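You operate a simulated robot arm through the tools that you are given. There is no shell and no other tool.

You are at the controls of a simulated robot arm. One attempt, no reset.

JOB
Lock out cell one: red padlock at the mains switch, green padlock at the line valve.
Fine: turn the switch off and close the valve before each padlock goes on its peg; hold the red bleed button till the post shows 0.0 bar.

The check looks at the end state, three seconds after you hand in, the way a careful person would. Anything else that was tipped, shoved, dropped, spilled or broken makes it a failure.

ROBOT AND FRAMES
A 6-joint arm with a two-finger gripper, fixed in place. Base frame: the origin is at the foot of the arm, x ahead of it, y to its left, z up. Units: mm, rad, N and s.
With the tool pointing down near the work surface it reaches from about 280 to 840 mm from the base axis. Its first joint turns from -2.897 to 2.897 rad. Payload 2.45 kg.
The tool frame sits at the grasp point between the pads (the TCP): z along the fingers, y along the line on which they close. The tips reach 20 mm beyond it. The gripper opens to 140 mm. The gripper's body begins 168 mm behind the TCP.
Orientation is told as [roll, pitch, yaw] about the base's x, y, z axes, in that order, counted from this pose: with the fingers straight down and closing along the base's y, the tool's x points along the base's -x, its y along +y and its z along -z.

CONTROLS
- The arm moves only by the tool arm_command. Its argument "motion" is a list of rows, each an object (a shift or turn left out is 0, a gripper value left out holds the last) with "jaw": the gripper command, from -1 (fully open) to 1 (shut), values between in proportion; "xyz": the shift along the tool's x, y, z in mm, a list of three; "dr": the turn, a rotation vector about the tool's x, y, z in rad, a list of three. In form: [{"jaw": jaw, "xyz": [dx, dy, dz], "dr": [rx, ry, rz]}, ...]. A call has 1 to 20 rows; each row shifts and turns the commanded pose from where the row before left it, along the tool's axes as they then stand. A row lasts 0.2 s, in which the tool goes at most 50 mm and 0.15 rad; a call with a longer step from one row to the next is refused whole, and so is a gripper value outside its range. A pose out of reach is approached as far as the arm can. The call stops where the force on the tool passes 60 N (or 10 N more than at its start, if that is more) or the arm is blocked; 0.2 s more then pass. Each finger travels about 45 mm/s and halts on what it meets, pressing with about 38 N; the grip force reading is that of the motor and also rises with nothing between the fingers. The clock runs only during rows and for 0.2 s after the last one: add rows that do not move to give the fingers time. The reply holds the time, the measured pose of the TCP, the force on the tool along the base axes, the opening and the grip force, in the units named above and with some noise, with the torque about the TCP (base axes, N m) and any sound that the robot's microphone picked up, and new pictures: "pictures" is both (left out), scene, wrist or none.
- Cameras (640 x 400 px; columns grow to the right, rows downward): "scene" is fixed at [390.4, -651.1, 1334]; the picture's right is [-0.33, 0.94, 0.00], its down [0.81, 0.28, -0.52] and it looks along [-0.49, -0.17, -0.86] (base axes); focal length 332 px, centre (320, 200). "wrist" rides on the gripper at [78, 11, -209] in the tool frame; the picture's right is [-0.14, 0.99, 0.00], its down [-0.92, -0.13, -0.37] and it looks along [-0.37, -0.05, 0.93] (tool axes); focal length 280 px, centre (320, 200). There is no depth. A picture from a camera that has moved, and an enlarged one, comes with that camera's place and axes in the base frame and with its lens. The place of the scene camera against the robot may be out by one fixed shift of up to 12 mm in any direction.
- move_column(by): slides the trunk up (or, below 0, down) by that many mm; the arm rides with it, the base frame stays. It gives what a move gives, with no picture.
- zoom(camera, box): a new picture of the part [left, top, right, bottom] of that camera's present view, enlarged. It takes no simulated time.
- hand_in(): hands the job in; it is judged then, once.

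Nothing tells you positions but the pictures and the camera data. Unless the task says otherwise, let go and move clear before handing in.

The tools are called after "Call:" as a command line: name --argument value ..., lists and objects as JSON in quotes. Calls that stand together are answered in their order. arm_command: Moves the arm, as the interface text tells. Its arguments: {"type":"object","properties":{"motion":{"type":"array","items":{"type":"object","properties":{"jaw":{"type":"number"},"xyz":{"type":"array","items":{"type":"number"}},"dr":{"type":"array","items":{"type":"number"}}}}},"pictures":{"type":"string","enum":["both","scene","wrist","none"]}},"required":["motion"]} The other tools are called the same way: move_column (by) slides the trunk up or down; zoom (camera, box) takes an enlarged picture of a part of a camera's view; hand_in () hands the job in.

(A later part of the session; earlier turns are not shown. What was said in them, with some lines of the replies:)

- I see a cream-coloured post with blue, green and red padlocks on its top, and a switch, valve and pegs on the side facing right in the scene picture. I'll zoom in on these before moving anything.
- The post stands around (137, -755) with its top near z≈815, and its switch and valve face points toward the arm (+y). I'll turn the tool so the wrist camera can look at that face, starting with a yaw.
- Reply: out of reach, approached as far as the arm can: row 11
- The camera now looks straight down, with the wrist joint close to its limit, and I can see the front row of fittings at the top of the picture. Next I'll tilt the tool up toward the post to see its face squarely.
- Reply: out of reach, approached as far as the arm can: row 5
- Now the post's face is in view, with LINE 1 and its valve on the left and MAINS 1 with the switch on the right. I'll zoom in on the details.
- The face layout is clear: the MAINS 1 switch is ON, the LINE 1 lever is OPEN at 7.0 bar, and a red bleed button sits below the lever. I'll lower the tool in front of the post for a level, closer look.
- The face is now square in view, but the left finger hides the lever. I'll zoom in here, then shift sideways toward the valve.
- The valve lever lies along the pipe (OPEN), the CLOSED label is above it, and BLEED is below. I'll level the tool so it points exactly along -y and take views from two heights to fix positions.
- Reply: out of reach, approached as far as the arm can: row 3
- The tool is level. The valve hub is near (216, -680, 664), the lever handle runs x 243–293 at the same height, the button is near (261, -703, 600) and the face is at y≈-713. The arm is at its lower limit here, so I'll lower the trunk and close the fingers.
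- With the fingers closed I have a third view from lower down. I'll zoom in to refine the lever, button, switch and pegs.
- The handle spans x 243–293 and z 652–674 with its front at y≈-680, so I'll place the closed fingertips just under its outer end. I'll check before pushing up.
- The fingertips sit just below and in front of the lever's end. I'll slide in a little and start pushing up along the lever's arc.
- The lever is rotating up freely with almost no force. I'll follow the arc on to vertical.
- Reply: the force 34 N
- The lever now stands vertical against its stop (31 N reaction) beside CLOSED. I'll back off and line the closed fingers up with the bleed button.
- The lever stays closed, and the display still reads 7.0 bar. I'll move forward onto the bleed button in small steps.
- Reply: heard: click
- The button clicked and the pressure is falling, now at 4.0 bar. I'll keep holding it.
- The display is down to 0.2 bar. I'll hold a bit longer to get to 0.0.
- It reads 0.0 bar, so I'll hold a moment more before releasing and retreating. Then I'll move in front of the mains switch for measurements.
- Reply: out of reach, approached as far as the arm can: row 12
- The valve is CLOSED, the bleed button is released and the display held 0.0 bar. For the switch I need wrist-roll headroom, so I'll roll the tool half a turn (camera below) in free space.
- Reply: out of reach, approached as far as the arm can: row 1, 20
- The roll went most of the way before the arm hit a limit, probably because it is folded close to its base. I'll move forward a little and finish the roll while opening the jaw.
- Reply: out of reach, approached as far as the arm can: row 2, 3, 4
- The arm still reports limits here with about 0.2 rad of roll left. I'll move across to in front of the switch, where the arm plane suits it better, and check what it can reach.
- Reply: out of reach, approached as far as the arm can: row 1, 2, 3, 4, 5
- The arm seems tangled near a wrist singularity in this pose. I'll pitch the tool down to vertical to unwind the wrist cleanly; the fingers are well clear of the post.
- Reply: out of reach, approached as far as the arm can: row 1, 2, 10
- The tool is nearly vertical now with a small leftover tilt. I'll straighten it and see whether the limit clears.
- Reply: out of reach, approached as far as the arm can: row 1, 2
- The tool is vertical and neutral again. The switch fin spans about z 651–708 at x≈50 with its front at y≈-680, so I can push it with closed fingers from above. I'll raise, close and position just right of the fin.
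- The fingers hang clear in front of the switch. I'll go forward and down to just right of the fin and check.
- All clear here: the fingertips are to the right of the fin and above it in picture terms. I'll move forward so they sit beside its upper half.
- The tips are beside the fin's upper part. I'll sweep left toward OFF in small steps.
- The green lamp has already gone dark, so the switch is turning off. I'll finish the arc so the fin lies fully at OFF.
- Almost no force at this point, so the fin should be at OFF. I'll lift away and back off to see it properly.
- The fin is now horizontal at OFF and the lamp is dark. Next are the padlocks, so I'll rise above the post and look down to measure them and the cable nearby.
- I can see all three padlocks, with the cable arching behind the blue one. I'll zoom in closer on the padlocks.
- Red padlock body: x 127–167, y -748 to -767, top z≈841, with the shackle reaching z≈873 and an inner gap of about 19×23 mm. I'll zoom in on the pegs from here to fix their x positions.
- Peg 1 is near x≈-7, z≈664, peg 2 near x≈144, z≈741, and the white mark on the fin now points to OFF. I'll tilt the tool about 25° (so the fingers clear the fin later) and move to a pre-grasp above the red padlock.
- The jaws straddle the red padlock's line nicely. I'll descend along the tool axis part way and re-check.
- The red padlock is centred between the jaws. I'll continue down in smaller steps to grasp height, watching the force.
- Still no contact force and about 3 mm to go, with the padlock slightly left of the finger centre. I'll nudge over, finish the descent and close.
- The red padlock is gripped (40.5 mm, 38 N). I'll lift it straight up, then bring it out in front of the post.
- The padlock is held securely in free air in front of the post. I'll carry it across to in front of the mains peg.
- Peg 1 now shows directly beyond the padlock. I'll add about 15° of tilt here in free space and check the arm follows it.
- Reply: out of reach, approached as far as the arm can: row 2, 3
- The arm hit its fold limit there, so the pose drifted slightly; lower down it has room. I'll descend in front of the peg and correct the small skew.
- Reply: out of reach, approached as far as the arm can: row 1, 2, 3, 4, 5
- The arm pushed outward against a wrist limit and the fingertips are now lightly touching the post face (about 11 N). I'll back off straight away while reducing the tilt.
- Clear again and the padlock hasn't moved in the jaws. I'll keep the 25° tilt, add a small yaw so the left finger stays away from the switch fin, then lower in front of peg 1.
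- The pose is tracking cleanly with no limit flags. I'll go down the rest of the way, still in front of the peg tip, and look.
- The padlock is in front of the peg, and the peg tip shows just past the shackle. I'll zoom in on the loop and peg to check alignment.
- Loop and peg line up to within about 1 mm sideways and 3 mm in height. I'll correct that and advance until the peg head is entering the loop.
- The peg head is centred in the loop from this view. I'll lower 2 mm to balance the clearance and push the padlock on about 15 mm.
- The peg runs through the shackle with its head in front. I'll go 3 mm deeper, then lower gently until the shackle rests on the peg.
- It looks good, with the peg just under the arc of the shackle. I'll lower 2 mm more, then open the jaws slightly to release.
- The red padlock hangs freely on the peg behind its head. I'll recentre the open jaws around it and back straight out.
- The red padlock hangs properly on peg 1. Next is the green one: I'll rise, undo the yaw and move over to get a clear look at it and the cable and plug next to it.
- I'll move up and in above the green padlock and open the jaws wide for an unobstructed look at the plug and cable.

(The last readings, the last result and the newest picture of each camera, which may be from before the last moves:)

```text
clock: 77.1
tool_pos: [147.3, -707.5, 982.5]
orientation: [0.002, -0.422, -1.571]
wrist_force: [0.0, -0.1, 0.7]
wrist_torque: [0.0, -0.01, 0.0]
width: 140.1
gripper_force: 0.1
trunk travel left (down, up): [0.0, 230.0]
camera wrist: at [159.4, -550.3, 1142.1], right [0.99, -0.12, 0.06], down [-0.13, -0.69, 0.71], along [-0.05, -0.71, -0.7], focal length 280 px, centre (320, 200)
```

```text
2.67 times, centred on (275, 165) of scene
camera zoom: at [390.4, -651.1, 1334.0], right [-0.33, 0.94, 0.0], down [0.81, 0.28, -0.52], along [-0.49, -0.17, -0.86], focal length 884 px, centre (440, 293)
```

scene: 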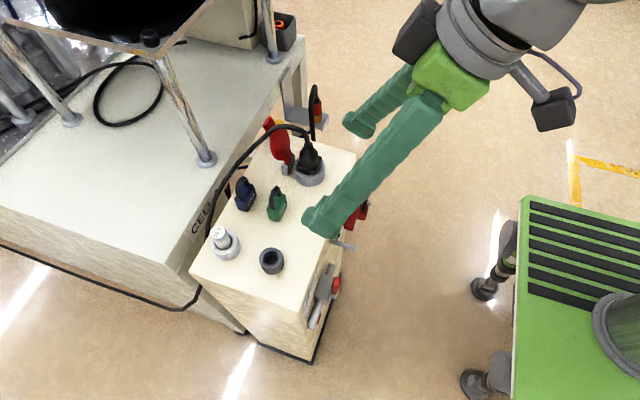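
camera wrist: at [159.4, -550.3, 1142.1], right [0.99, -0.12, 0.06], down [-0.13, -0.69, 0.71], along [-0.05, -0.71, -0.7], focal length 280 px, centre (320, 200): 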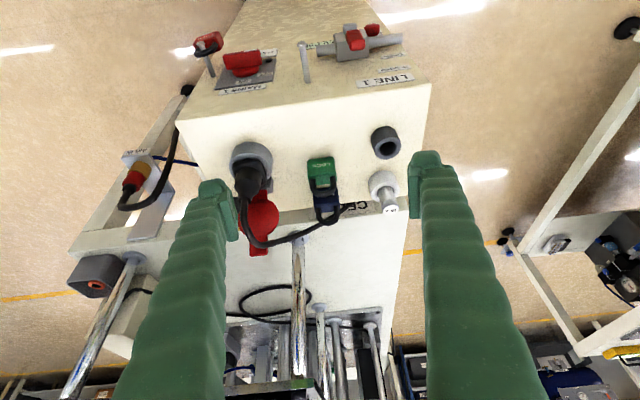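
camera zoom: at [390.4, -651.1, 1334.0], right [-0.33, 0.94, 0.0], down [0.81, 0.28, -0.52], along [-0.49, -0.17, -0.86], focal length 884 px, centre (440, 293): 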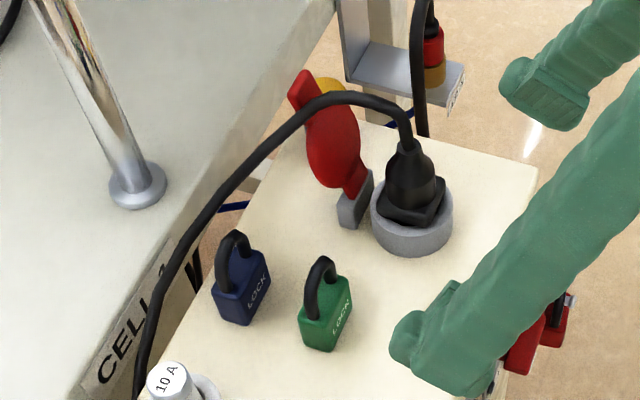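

The cable arches up from the plug and passes behind the blue padlock (y ≤ -824 near x≈57), so it is clear of a front approach to green. I'll narrow the jaws first and then move to a pre-grasp above green.

Call:
arm_command --motion '[{"jaw": 0.2}, {}, {}, {}, {}, {"xyz": [-9.2, -0.6, 25.2]}, {"xyz": [-9.2, -0.6, 25.2]}, {"xyz": [-9.2, -0.6, 25.2]}, {"xyz": [-9.2, -0.6, 20.2]}, {}]' --pictures "both"

Call:
zoom --camera "wrist" --box '[220, 110, 420, 270]'

Call:
zoom --camera "scene" --box '[220, 100, 370, 250]'

```text
clock: 79.3
tool_pos: [145.2, -780.1, 912.1]
orientation: [0.001, -0.423, -1.571]
wrist_force: [-0.3, -0.2, 0.5]
wrist_torque: [0.02, -0.02, -0.02]
width: 56.0
gripper_force: 0.0
trunk travel left (down, up): [0.0, 230.0]
camera wrist: at [156.8, -623.4, 1070.7], right [0.99, -0.12, 0.06], down [-0.13, -0.69, 0.71], along [-0.05, -0.71, -0.7], focal length 280 px, centre (320, 200)
```

scene: 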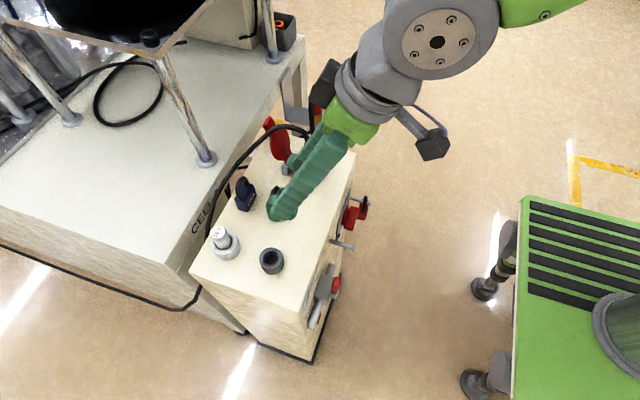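
wrist: 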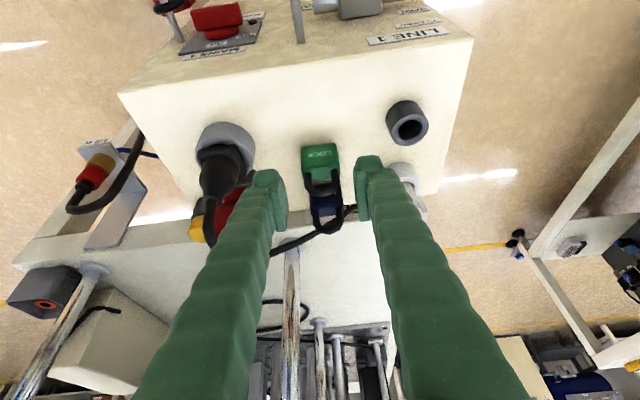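

```text
2.50 times, centred on (320, 190) of wrist
camera zoom: at [156.8, -623.4, 1070.7], right [0.99, -0.12, 0.06], down [-0.13, -0.69, 0.71], along [-0.05, -0.71, -0.7], focal length 701 px, centre (320, 225)
```

zoom: 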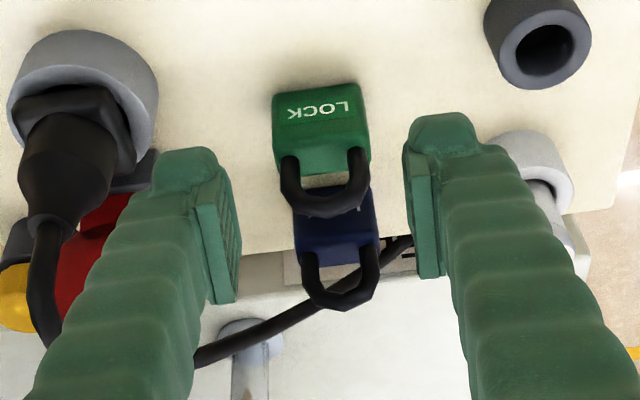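

```text
2.67 times, centred on (295, 175) of scene
camera zoom: at [390.4, -651.1, 1334.0], right [-0.33, 0.94, 0.0], down [0.81, 0.28, -0.52], along [-0.49, -0.17, -0.86], focal length 884 px, centre (387, 267)
```

zoom: 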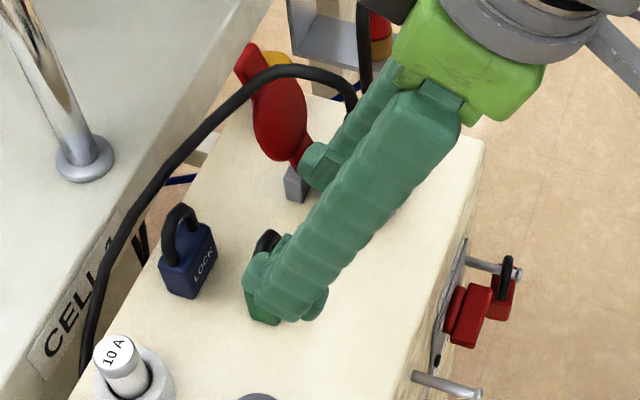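

Green is centred between the jaws, with its front at y≈-810. I'll descend along the tool axis part way and check again.

Call:
arm_command --motion '[{"jaw": 0.2, "xyz": [0, 0.5, 25]}, {"xyz": [0, 0, 25]}, {"xyz": [0, 0, 15]}, {}]' --pictures "both"

Call:
zoom --camera "wrist" --box '[220, 110, 420, 270]'

Call:
zoom --camera "scene" --box '[220, 100, 370, 250]'

```text
clock: 80.3
tool_pos: [144.9, -809.0, 852.6]
orientation: [0.003, -0.423, -1.57]
wrist_force: [0.4, -0.8, 0.0]
wrist_torque: [0.01, 0.0, -0.02]
width: 56.1
gripper_force: 0.1
trunk travel left (down, up): [0.0, 230.0]
camera wrist: at [157.1, -651.2, 1011.7], right [0.99, -0.12, 0.06], down [-0.13, -0.69, 0.71], along [-0.05, -0.71, -0.7], focal length 280 px, centre (320, 200)
```

scene: 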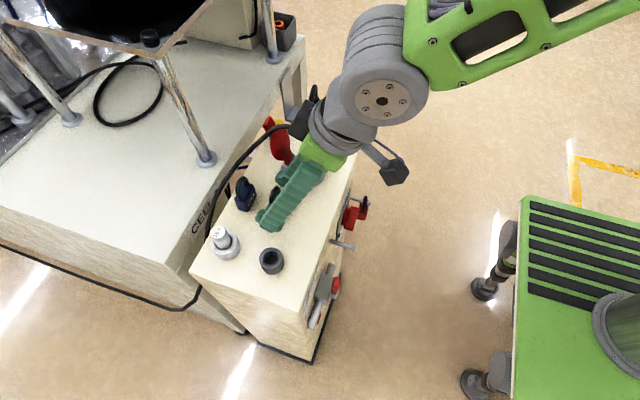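
wrist: 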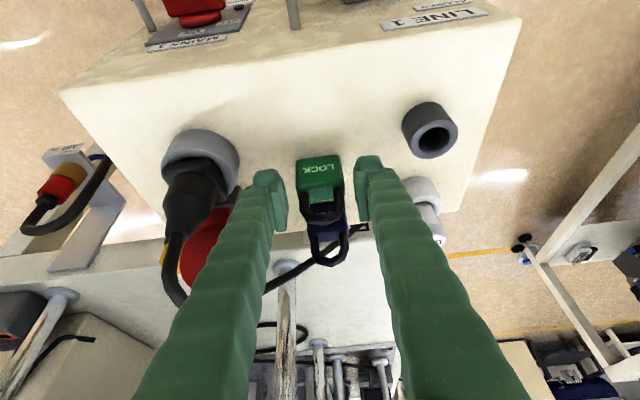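

```text
2.50 times, centred on (320, 190) of wrist
camera zoom: at [157.1, -651.2, 1011.7], right [0.99, -0.12, 0.06], down [-0.13, -0.69, 0.71], along [-0.05, -0.71, -0.7], focal length 701 px, centre (320, 225)
```

zoom: 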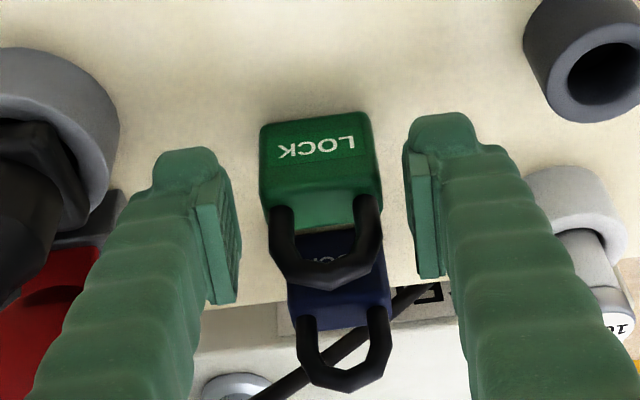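

```text
2.67 times, centred on (295, 175) of scene
camera zoom: at [390.4, -651.1, 1334.0], right [-0.33, 0.94, 0.0], down [0.81, 0.28, -0.52], along [-0.49, -0.17, -0.86], focal length 884 px, centre (387, 267)
```

zoom: 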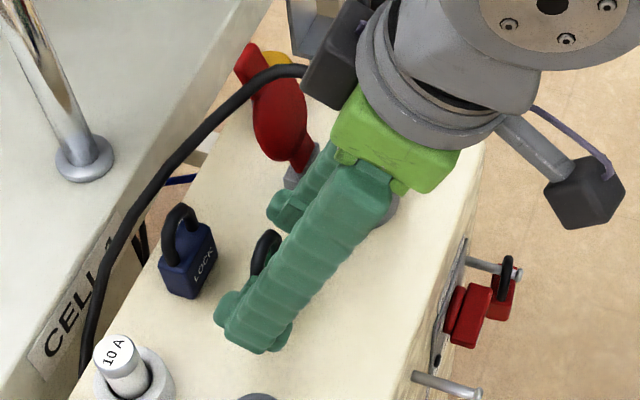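

Alignment is good: the padlock is centred, and the cable and plug are clear of the fingers. I'll finish the descent in small steps and grip.

Call:
arm_command --motion '[{"jaw": 0.2, "xyz": [0.5, 0, 10]}, {"xyz": [0.5, 0, 6]}, {"xyz": [0.5, 0, 3.5]}, {}]' --pictures "wrist"

Call:
zoom --camera "wrist" --box '[220, 110, 420, 270]'

```text
clock: 81.3
tool_pos: [145.1, -815.7, 834.1]
orientation: [0.002, -0.423, -1.571]
wrist_force: [-0.9, 1.2, 0.2]
wrist_torque: [0.04, 0.0, 0.02]
width: 56.4
gripper_force: 0.1
trunk travel left (down, up): [0.0, 230.0]
camera wrist: at [157.1, -658.1, 993.6], right [0.99, -0.12, 0.06], down [-0.13, -0.69, 0.71], along [-0.05, -0.71, -0.7], focal length 280 px, centre (320, 200)
```

wrist: 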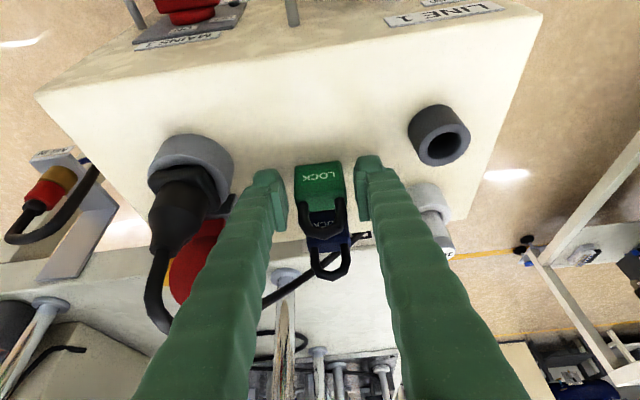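

```text
2.50 times, centred on (320, 190) of wrist
camera zoom: at [157.1, -658.1, 993.6], right [0.99, -0.12, 0.06], down [-0.13, -0.69, 0.71], along [-0.05, -0.71, -0.7], focal length 701 px, centre (320, 225)
```

zoom: 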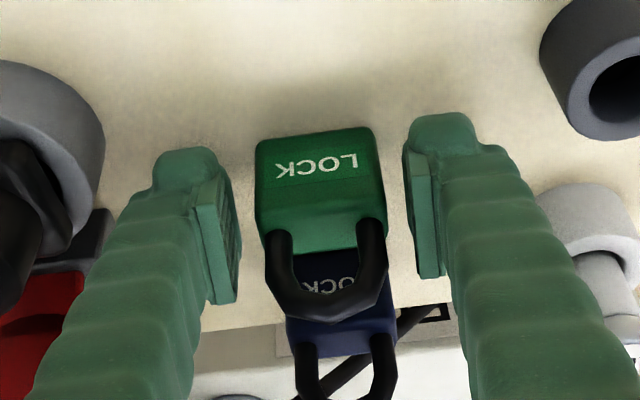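

The view matches the red grasp. I'll close on the green padlock.

Call:
arm_command --motion '[{"jaw": 0.2, "xyz": [0, 0, 1.5]}, {"jaw": 0.3}, {"jaw": 0.4}, {"jaw": 0.5}, {"jaw": 1}, {"jaw": 1}, {"jaw": 1}]' --pictures "both"

Call:
zoom --camera "wrist" --box '[220, 110, 420, 270]'

```text
clock: 82.9
tool_pos: [145.2, -816.0, 832.3]
orientation: [0.001, -0.423, -1.57]
wrist_force: [-0.4, -0.5, -0.3]
wrist_torque: [0.02, 0.02, -0.04]
width: 40.3
gripper_force: 38.0
trunk travel left (down, up): [0.0, 230.0]
camera wrist: at [157.0, -658.9, 991.8], right [0.99, -0.12, 0.06], down [-0.13, -0.69, 0.71], along [-0.05, -0.71, -0.7], focal length 280 px, centre (320, 200)
```

scene: 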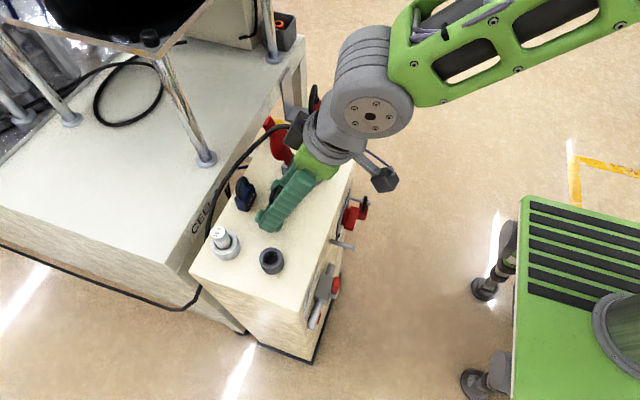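
wrist: 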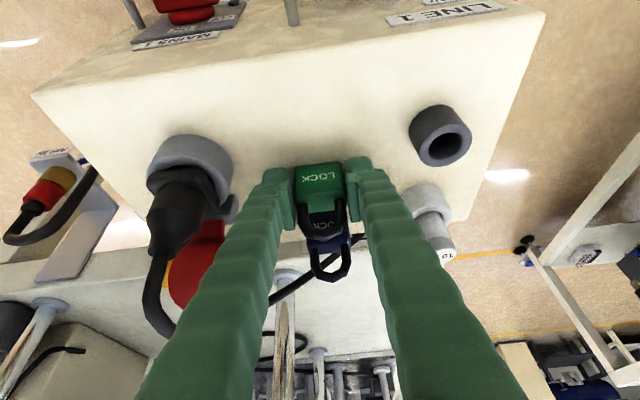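

```text
2.50 times, centred on (320, 190) of wrist
camera zoom: at [157.0, -658.9, 991.8], right [0.99, -0.12, 0.06], down [-0.13, -0.69, 0.71], along [-0.05, -0.71, -0.7], focal length 701 px, centre (320, 225)
```

zoom: 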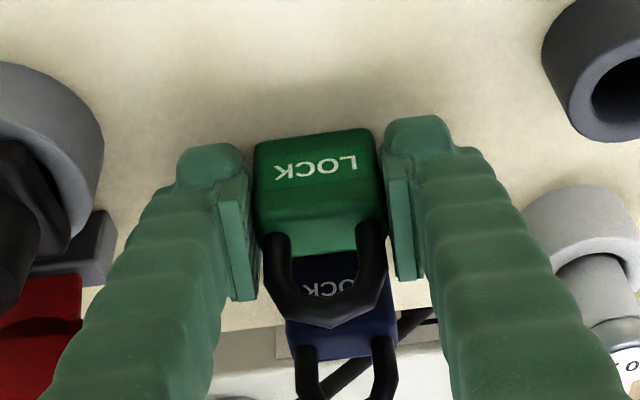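

Green is gripped firmly (40.3 mm). I'll lift it straight up, then bring it out in front of the post.

Call:
arm_command --motion '[{"jaw": 1, "xyz": [-4.1, 0, -9.1]}, {"xyz": [-8.2, 0, -18.2]}, {"xyz": [-8.2, 0, -18.2]}, {"xyz": [-8.2, 0, -18.2]}, {"xyz": [27.4, 0, -12.3]}, {"xyz": [27.4, 0, -12.3]}, {"xyz": [27.4, 0, -12.3]}, {"xyz": [27.4, 0, -12.3]}, {"xyz": [27.4, 0, -12.3]}, {"xyz": [27.4, 0, -12.3]}, {}]' --pictures "both"

Call:
zoom --camera "wrist" --box '[240, 80, 420, 240]'

```text
clock: 85.3
tool_pos: [144.8, -635.6, 902.5]
orientation: [0.001, -0.423, -1.571]
wrist_force: [0.5, -0.4, -1.2]
wrist_torque: [0.01, 0.03, -0.02]
width: 40.9
gripper_force: 37.4
trunk travel left (down, up): [0.0, 230.0]
camera wrist: at [157.3, -478.3, 1061.6], right [0.99, -0.12, 0.06], down [-0.13, -0.69, 0.71], along [-0.05, -0.71, -0.7], focal length 280 px, centre (320, 200)
```

scene: 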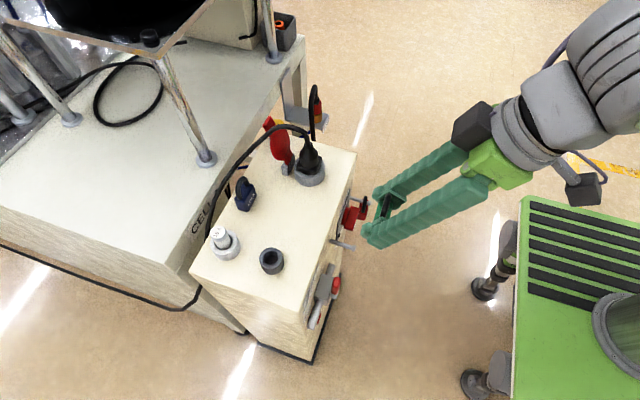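
wrist: 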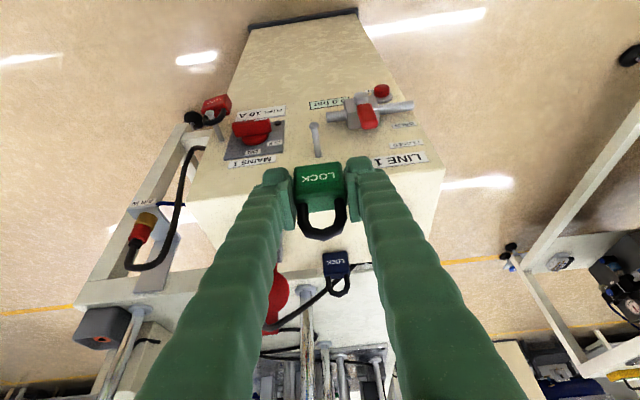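

```text
2.50 times, centred on (330, 160) of wrist
camera zoom: at [157.3, -478.3, 1061.6], right [0.99, -0.12, 0.06], down [-0.13, -0.69, 0.71], along [-0.05, -0.71, -0.7], focal length 701 px, centre (295, 300)
```

zoom: 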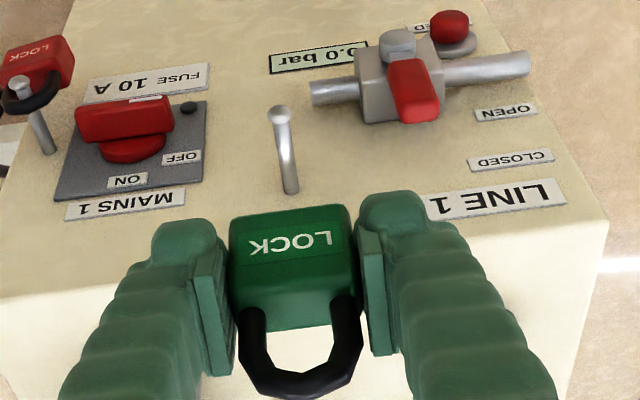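

The green padlock is held, and peg 2 is visible just beyond it. I'll lower it in front of peg 2 and check alignment.

Call:
arm_command --motion '[{"jaw": 1, "xyz": [13.2, -0.5, 26.6]}, {"xyz": [13.2, -0.5, 26.6]}, {"xyz": [13.2, -0.5, 26.6]}, {"xyz": [13.2, -0.5, 26.6]}, {"xyz": [13.2, -0.5, 26.6]}, {"xyz": [13.2, -0.5, 26.6]}, {}]' --pictures "both"

Call:
zoom --camera "wrist" --box '[280, 180, 370, 290]'

Call:
zoom --camera "scene" --box '[310, 180, 420, 290]'

```text
clock: 86.9
tool_pos: [142.2, -629.0, 725.2]
orientation: [0.002, -0.423, -1.571]
wrist_force: [0.4, 0.4, -1.4]
wrist_torque: [0.01, 0.01, 0.01]
width: 40.6
gripper_force: 38.1
trunk travel left (down, up): [0.0, 230.0]
camera wrist: at [154.7, -470.5, 883.3], right [0.99, -0.12, 0.06], down [-0.13, -0.69, 0.71], along [-0.05, -0.71, -0.7], focal length 280 px, centre (320, 200)
```

scene: 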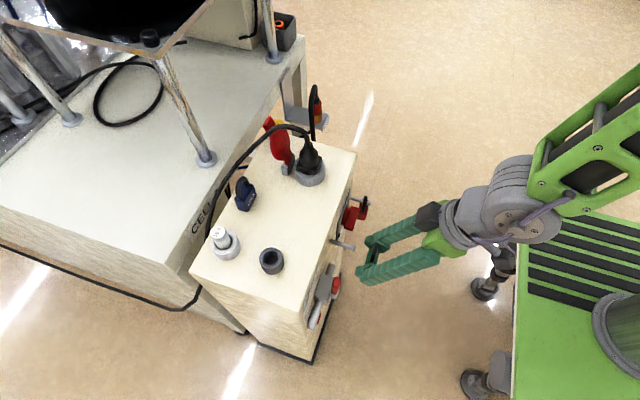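
wrist: 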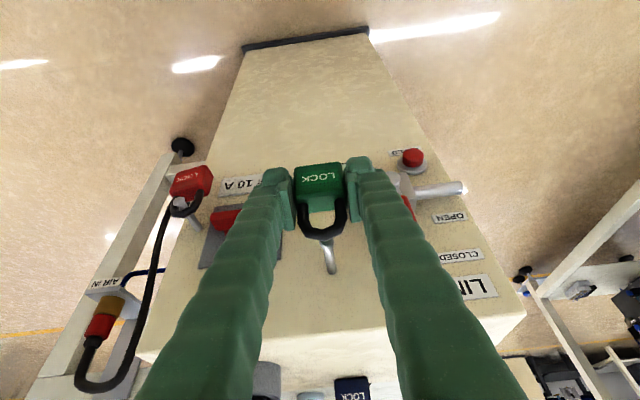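

```text
3.64 times, centred on (325, 235) of wrist
camera zoom: at [154.7, -470.5, 883.3], right [0.99, -0.12, 0.06], down [-0.13, -0.69, 0.71], along [-0.05, -0.71, -0.7], focal length 1020 px, centre (302, 73)
```

zoom: 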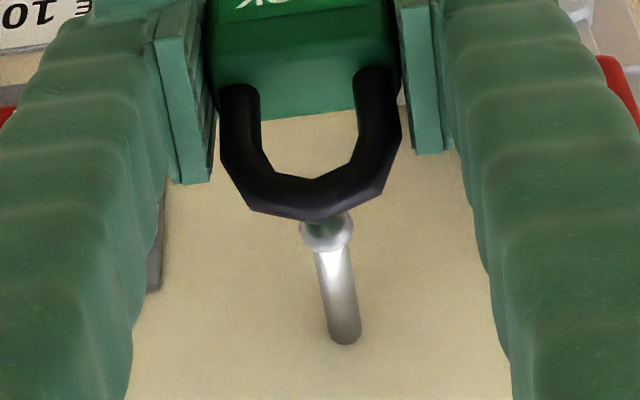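

```text
3.64 times, centred on (365, 235) of scene
camera zoom: at [390.4, -651.1, 1334.0], right [-0.33, 0.94, 0.0], down [0.81, 0.28, -0.52], along [-0.49, -0.17, -0.86], focal length 1205 px, centre (156, 73)
```

zoom: 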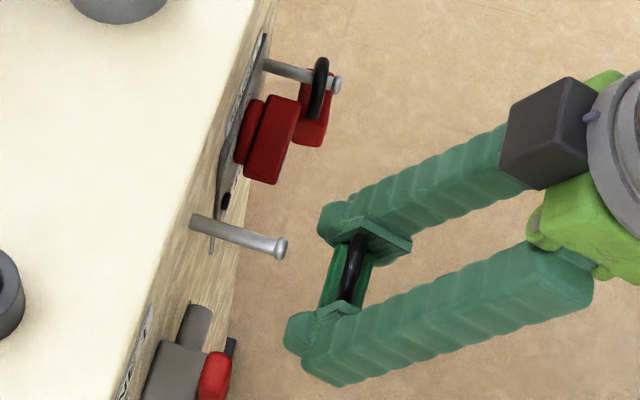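

The loop is aligned with peg 2 to within about 1 mm. I'll advance until the peg head enters the loop.

Call:
arm_command --motion '[{"jaw": 1, "xyz": [-10.9, 0, 4.9]}, {"xyz": [-10.9, 0, 4.9]}, {"xyz": [-6.4, 0, 2.9]}, {}]' --pictures "both"

Call:
zoom --camera "wrist" --box '[280, 160, 370, 270]'

Call:
zoom --camera "scene" --box '[310, 190, 400, 280]'

```text
clock: 87.9
tool_pos: [141.3, -660.1, 725.1]
orientation: [0.002, -0.422, -1.569]
wrist_force: [0.4, -0.8, -0.8]
wrist_torque: [0.02, 0.03, -0.03]
width: 40.6
gripper_force: 38.0
trunk travel left (down, up): [0.0, 230.0]
camera wrist: at [154.1, -502.3, 883.7], right [0.99, -0.12, 0.06], down [-0.13, -0.69, 0.71], along [-0.05, -0.71, -0.7], focal length 280 px, centre (320, 200)
```

scene: 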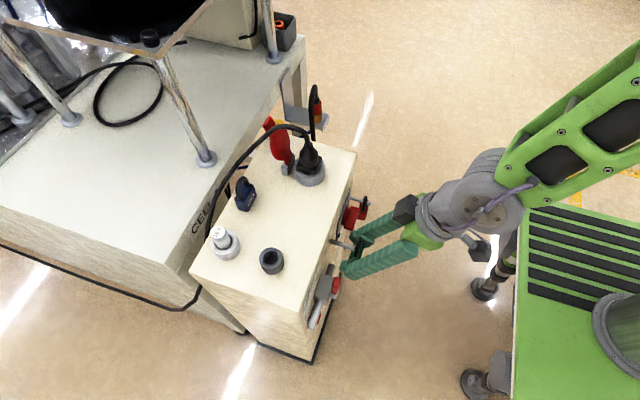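
wrist: 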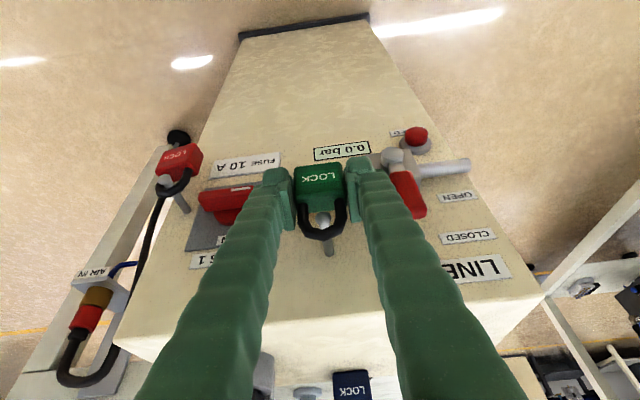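

```text
3.64 times, centred on (325, 215) of wrist
camera zoom: at [154.1, -502.3, 883.7], right [0.99, -0.12, 0.06], down [-0.13, -0.69, 0.71], along [-0.05, -0.71, -0.7], focal length 1020 px, centre (302, 146)
```

zoom: 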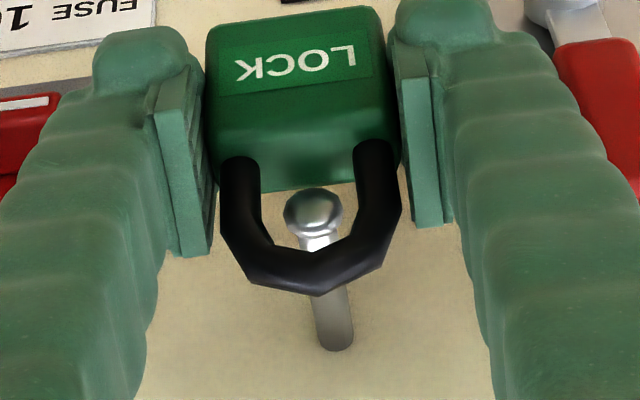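

```text
4.44 times, centred on (355, 235) of scene
camera zoom: at [390.4, -651.1, 1334.0], right [-0.33, 0.94, 0.0], down [0.81, 0.28, -0.52], along [-0.49, -0.17, -0.86], focal length 1473 px, centre (164, 44)
```

zoom: 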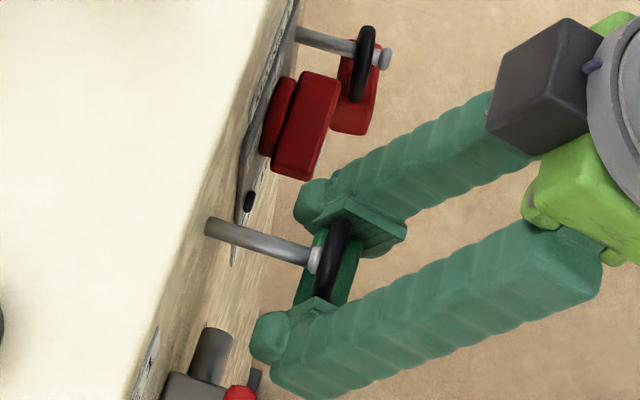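

The head is centred in the loop, just as it was with the red one. I'll adjust by 1–2 mm and slide the padlock on about 17 mm.

Call:
arm_command --motion '[{"jaw": 1, "xyz": [0.8, 1, 1.8]}, {"xyz": [-4.6, 0, 2]}, {"xyz": [-4.6, 0, 2]}, {"xyz": [-4.6, 0, 2]}, {"xyz": [-2.7, 0, 1.2]}, {}]' --pictures "both"

Call:
zoom --camera "wrist" --box '[280, 160, 370, 270]'

Call:
zoom --camera "scene" --box '[310, 190, 400, 280]'

```text
clock: 89.3
tool_pos: [142.7, -678.9, 722.5]
orientation: [0.002, -0.423, -1.571]
wrist_force: [0.1, -0.2, -1.4]
wrist_torque: [0.0, -0.02, 0.01]
width: 40.6
gripper_force: 38.0
trunk travel left (down, up): [0.0, 230.0]
camera wrist: at [155.2, -520.7, 881.6], right [0.99, -0.12, 0.06], down [-0.13, -0.69, 0.71], along [-0.05, -0.71, -0.7], focal length 280 px, centre (320, 200)
```

scene: 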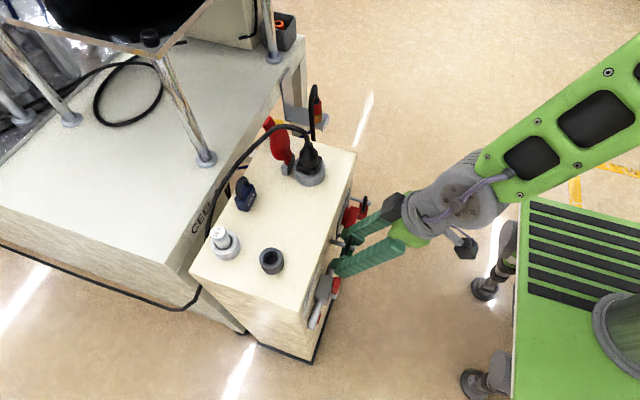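
wrist: 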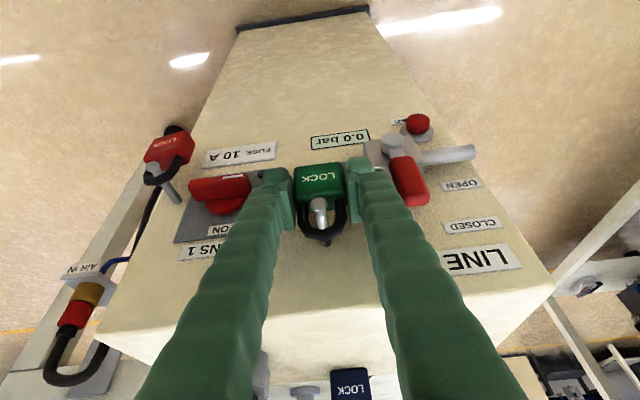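

```text
3.64 times, centred on (325, 215) of wrist
camera zoom: at [155.2, -520.7, 881.6], right [0.99, -0.12, 0.06], down [-0.13, -0.69, 0.71], along [-0.05, -0.71, -0.7], focal length 1020 px, centre (302, 146)
```

zoom: 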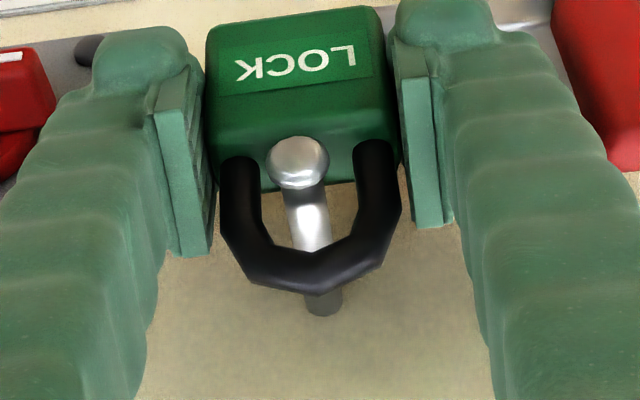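

```text
4.44 times, centred on (355, 235) of scene
camera zoom: at [390.4, -651.1, 1334.0], right [-0.33, 0.94, 0.0], down [0.81, 0.28, -0.52], along [-0.49, -0.17, -0.86], focal length 1473 px, centre (164, 44)
```

zoom: 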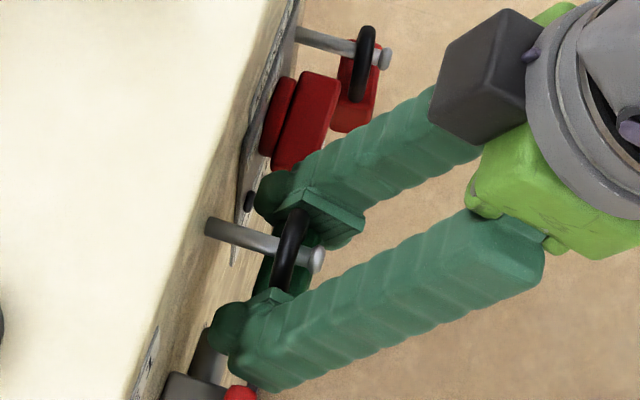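

The peg goes well through the green shackle. I'll lower gently to rest it on the peg, then release.

Call:
arm_command --motion '[{"jaw": 1, "xyz": [1.2, 0, 2.7]}, {"xyz": [0.8, 0, 1.8]}, {"xyz": [0.8, 0, 1.8]}, {"xyz": [0.5, 0, 1.0]}, {}]' --pictures "wrist"

Call:
zoom --camera "wrist" --box '[280, 160, 370, 270]'

```text
clock: 90.5
tool_pos: [142.4, -678.0, 714.7]
orientation: [0.002, -0.423, -1.572]
wrist_force: [-0.2, 0.2, 0.5]
wrist_torque: [-0.01, 0.01, 0.03]
width: 40.5
gripper_force: 37.9
trunk travel left (down, up): [0.0, 230.0]
camera wrist: at [154.9, -520.0, 873.8], right [0.99, -0.13, 0.06], down [-0.13, -0.69, 0.71], along [-0.05, -0.71, -0.7], focal length 280 px, centre (320, 200)
```

wrist: 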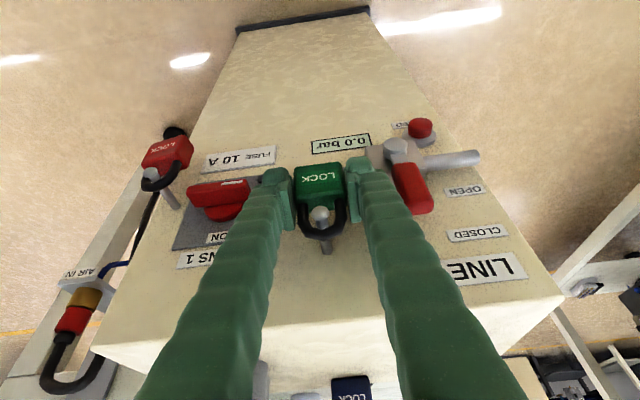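

```text
3.64 times, centred on (325, 215) of wrist
camera zoom: at [154.9, -520.0, 873.8], right [0.99, -0.13, 0.06], down [-0.13, -0.69, 0.71], along [-0.05, -0.71, -0.7], focal length 1020 px, centre (302, 146)
```

zoom: 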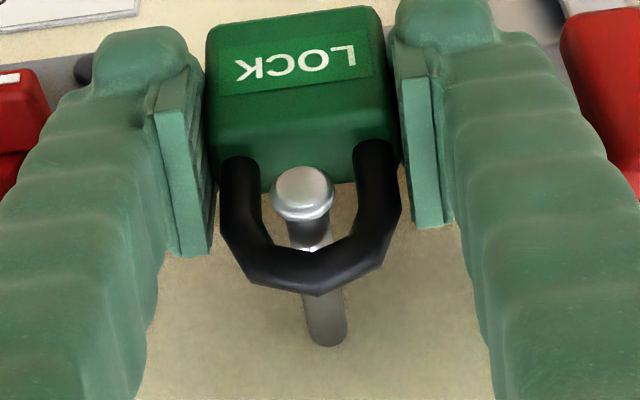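

The weight has come off the gripper, so the shackle is resting on the peg. I'll open the jaws a little.

Call:
arm_command --motion '[{"jaw": 0.4}, {"jaw": 0.35}, {"jaw": 0.3}, {"jaw": 0.25}, {"jaw": 0.25}, {"jaw": 0.25}]' --pictures "both"

Call:
zoom --camera "wrist" --box '[270, 150, 380, 280]'

Call:
zoom --camera "scene" --box '[310, 190, 400, 280]'

```text
clock: 91.9
tool_pos: [142.2, -679.2, 714.6]
orientation: [0.002, -0.423, -1.57]
wrist_force: [0.5, -0.1, 0.7]
wrist_torque: [-0.01, -0.01, 0.01]
width: 52.7
gripper_force: 0.0
trunk travel left (down, up): [0.0, 230.0]
camera wrist: at [154.9, -520.0, 873.9], right [0.99, -0.12, 0.06], down [-0.13, -0.69, 0.71], along [-0.05, -0.71, -0.7], focal length 280 px, centre (320, 200)
```

scene: 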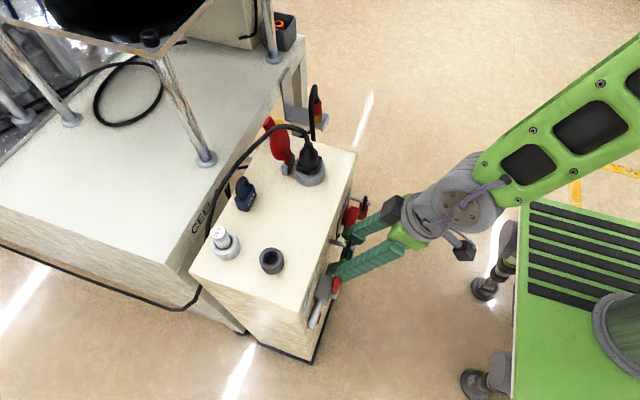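
wrist: 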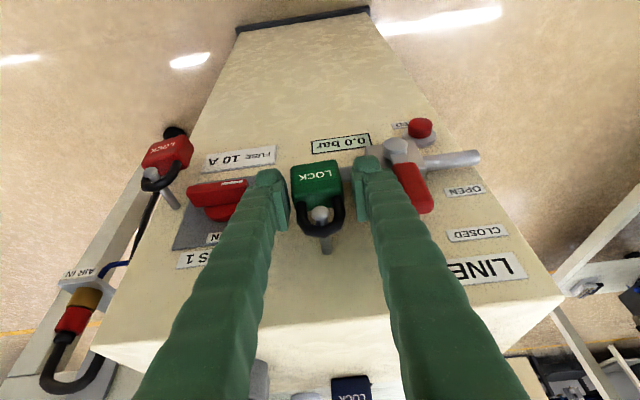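

```text
3.08 times, centred on (325, 215) of wrist
camera zoom: at [154.9, -520.0, 873.9], right [0.99, -0.12, 0.06], down [-0.13, -0.69, 0.71], along [-0.05, -0.71, -0.7], focal length 863 px, centre (305, 154)
```

zoom: 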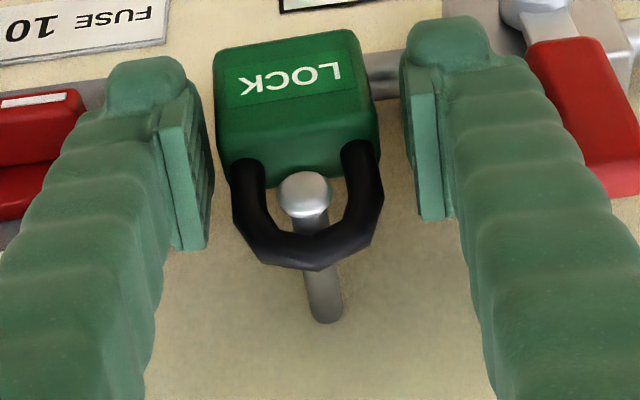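

```text
4.44 times, centred on (355, 235) of scene
camera zoom: at [390.4, -651.1, 1334.0], right [-0.33, 0.94, 0.0], down [0.81, 0.28, -0.52], along [-0.49, -0.17, -0.86], focal length 1473 px, centre (164, 44)
```

zoom: 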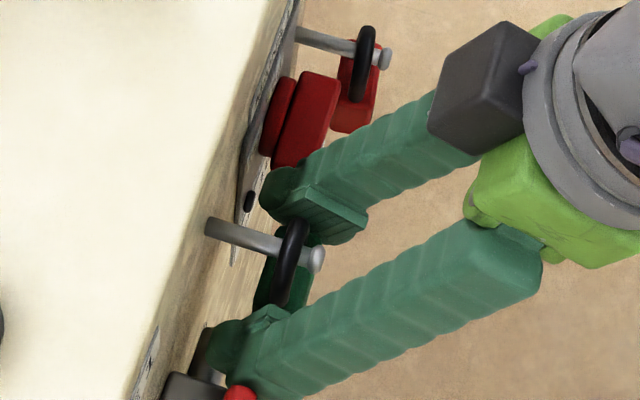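

Green hangs freely between the open jaws. I'll recentre a touch and back straight out.

Call:
arm_command --motion '[{"jaw": 0.25, "xyz": [0, -2.5, 0]}, {"xyz": [4.6, 0, -2]}, {"xyz": [9.1, 0, -4.1]}, {"xyz": [13.7, 0, -6.1]}, {"xyz": [18.2, 0, -8.2]}, {"xyz": [18.2, 0, -8.2]}, {}]' --pictures "both"

Call:
zoom --camera "wrist" --box '[160, 140, 480, 320]'

Call:
zoom --camera "scene" --box '[300, 180, 400, 330]'

```text
clock: 93.5
tool_pos: [140.3, -606.6, 714.9]
orientation: [-0.004, -0.422, -1.576]
wrist_force: [-0.1, -0.4, 0.2]
wrist_torque: [-0.01, 0.02, 0.0]
width: 52.4
gripper_force: 0.1
trunk travel left (down, up): [0.0, 230.0]
camera wrist: at [154.5, -449.7, 873.2], right [0.99, -0.13, 0.05], down [-0.13, -0.69, 0.71], along [-0.06, -0.71, -0.7], focal length 280 px, centre (320, 200)
```

scene: 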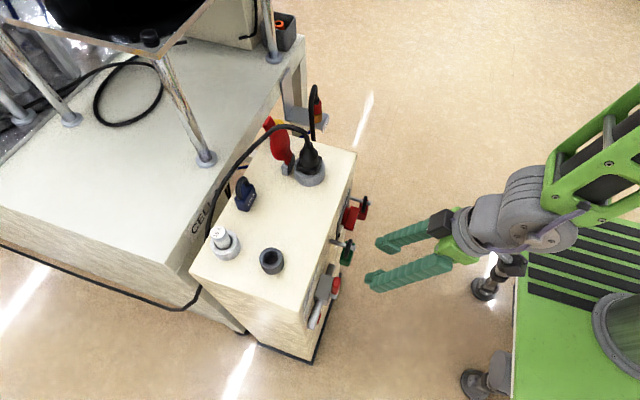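
wrist: 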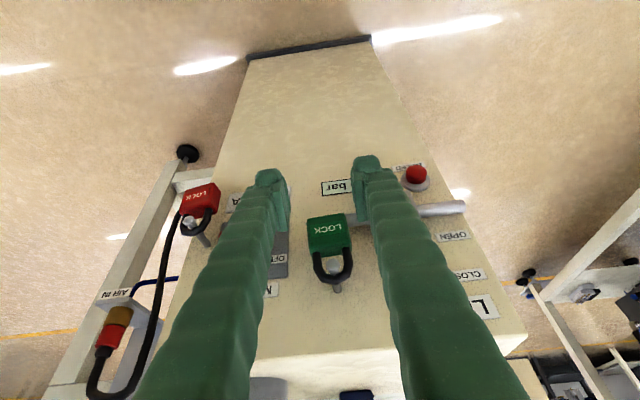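

```text
2.00 times, centred on (320, 230) of wrist
camera zoom: at [154.5, -449.7, 873.2], right [0.99, -0.13, 0.05], down [-0.13, -0.69, 0.71], along [-0.06, -0.71, -0.7], focal length 561 px, centre (320, 140)
```

zoom: 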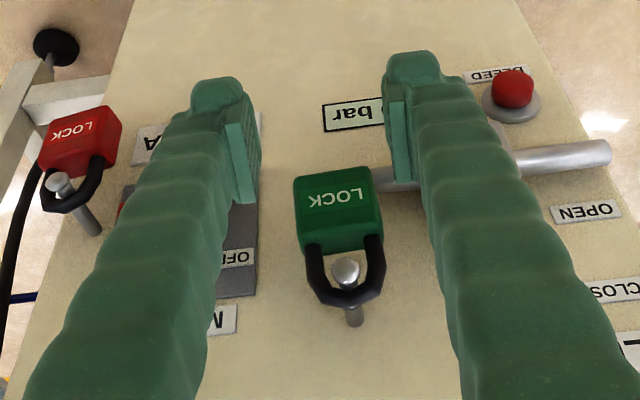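

```text
2.67 times, centred on (350, 255) of scene
camera zoom: at [390.4, -651.1, 1334.0], right [-0.33, 0.94, 0.0], down [0.81, 0.28, -0.52], along [-0.49, -0.17, -0.86], focal length 884 px, centre (240, 53)
```

zoom: 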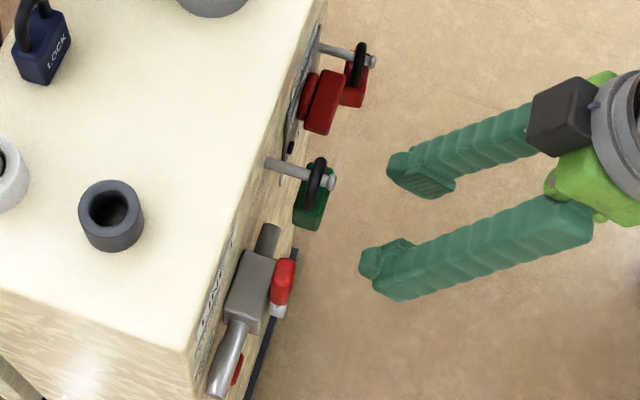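

Both padlocks are hanging. I'll move up and away with the jaws wide open for a final overall inspection.

Call:
arm_command --motion '[{"jaw": -1, "xyz": [-8.2, 0, -38]}, {"xyz": [-16.4, 0, -36.5]}, {"xyz": [-16.4, 0, -36.5]}, {"xyz": [-16.4, 0, -36.5]}, {"xyz": [-16.4, 0, -36.5]}, {"xyz": [-16.4, 0, -36.5]}, {}, {}]' --pictures "both"

Call:
zoom --camera "wrist" --box '[190, 60, 450, 230]'

Call:
zoom --camera "scene" --box '[180, 90, 400, 350]'

Call:
zoom --camera "scene" --box '[300, 180, 400, 340]'

```text
clock: 95.3
tool_pos: [138.3, -598.9, 952.8]
orientation: [0.002, -0.421, -1.572]
wrist_force: [-0.3, -1.0, 0.4]
wrist_torque: [-0.03, 0.02, 0.02]
width: 140.1
gripper_force: 0.0
trunk travel left (down, up): [0.0, 230.0]
camera wrist: at [151.1, -441.1, 1111.3], right [0.99, -0.12, 0.06], down [-0.13, -0.69, 0.71], along [-0.05, -0.71, -0.7], focal length 280 px, centre (320, 200)
```

scene: 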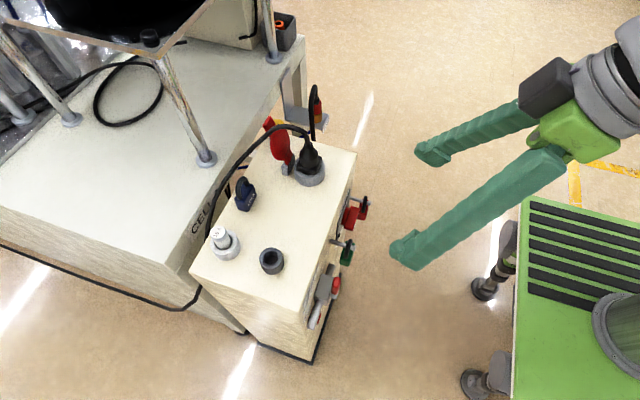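
wrist: 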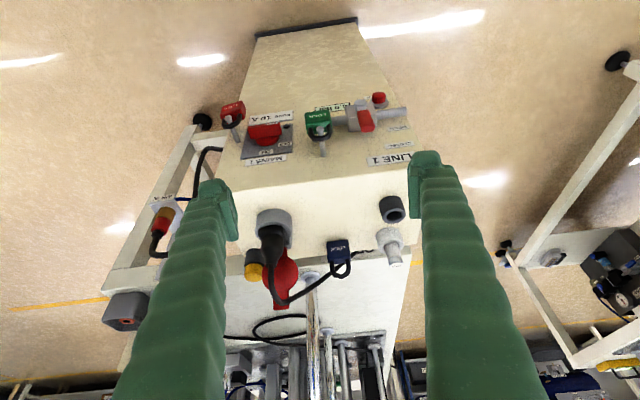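

```text
2.35 times, centred on (320, 145) of wrist
camera zoom: at [151.1, -441.1, 1111.3], right [0.99, -0.12, 0.06], down [-0.13, -0.69, 0.71], along [-0.05, -0.71, -0.7], focal length 660 px, centre (320, 329)
```

zoom: 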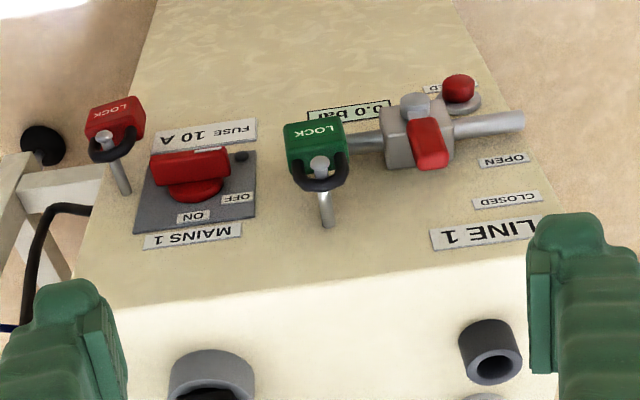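

```text
1.54 times, centred on (290, 220) of scene
camera zoom: at [390.4, -651.1, 1334.0], right [-0.33, 0.94, 0.0], down [0.81, 0.28, -0.52], along [-0.49, -0.17, -0.86], focal length 510 px, centre (366, 169)
```

zoom: 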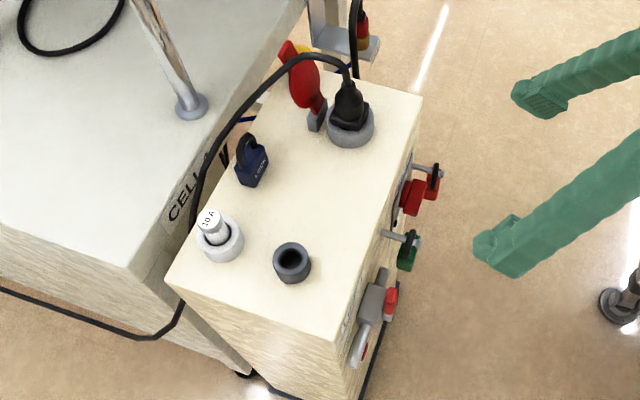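

```text
2.50 times, centred on (350, 260) of scene
camera zoom: at [390.4, -651.1, 1334.0], right [-0.33, 0.94, 0.0], down [0.81, 0.28, -0.52], along [-0.49, -0.17, -0.86], focal length 829 px, centre (245, 50)
```

zoom: 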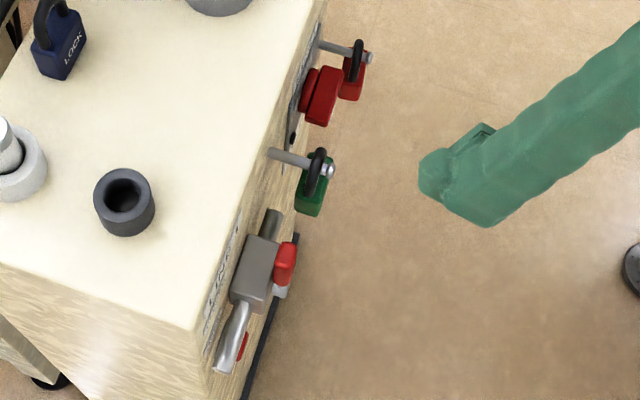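

Everything appears in place; I'll take one closer look at the switch fin, valve lever and display before handing in.

Call:
zoom --camera "wrist" --box '[215, 85, 305, 165]'

Call:
zoom --camera "wrist" --box '[295, 80, 425, 170]'

```text
5.00 times, centred on (260, 125) of wrist
camera zoom: at [151.1, -441.1, 1111.3], right [0.99, -0.12, 0.06], down [-0.13, -0.69, 0.71], along [-0.05, -0.71, -0.7], focal length 1402 px, centre (620, 575)
```

zoom: 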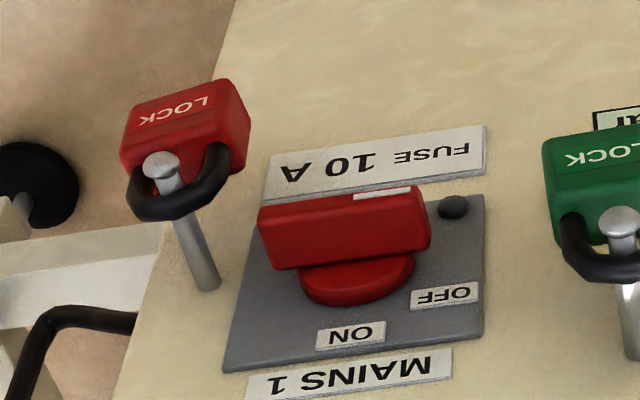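

```text
4.44 times, centred on (360, 125) of wrist
camera zoom: at [151.1, -441.1, 1111.3], right [0.99, -0.12, 0.06], down [-0.13, -0.69, 0.71], along [-0.05, -0.71, -0.7], focal length 1246 px, centre (142, 533)
```

zoom: 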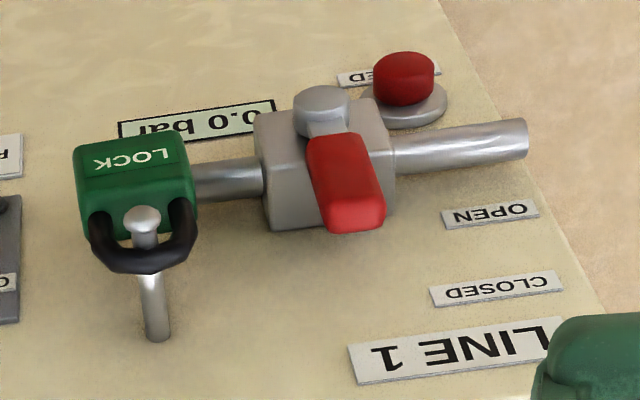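

The switch points to OFF with its lamp dark, the valve is CLOSED and the display reads 0.0 bar. The red padlock hangs on the mains peg and the green one on the line valve peg. The blue padlock, fuse and plug are untouched and the arm is clear, so I'm handing in.

Call:
hand_in

```text
The job is handed in.
```

Cell one is locked out and the job is handed in; I haven't seen the check's verdict.

- **Mains switch:** turned to OFF, with the green lamp dark. The red padlock hangs on its peg.
- **Line valve:** lever turned up to CLOSED, against its stop. The green padlock hangs on its peg.
- **Pressure:** I held the bleed button until the post read 0.0 bar, and it still read 0.0 in the last picture.

**Contact with the post:** while I carried the red padlock over, the arm hit a joint limit and the fingertips pressed lightly on the post face, at about 11 N. I backed off at once, and the pictures show no shift or mark.

The blue padlock, fuse and plug were not touched. The jaws were open and clear of the post when I handed in.
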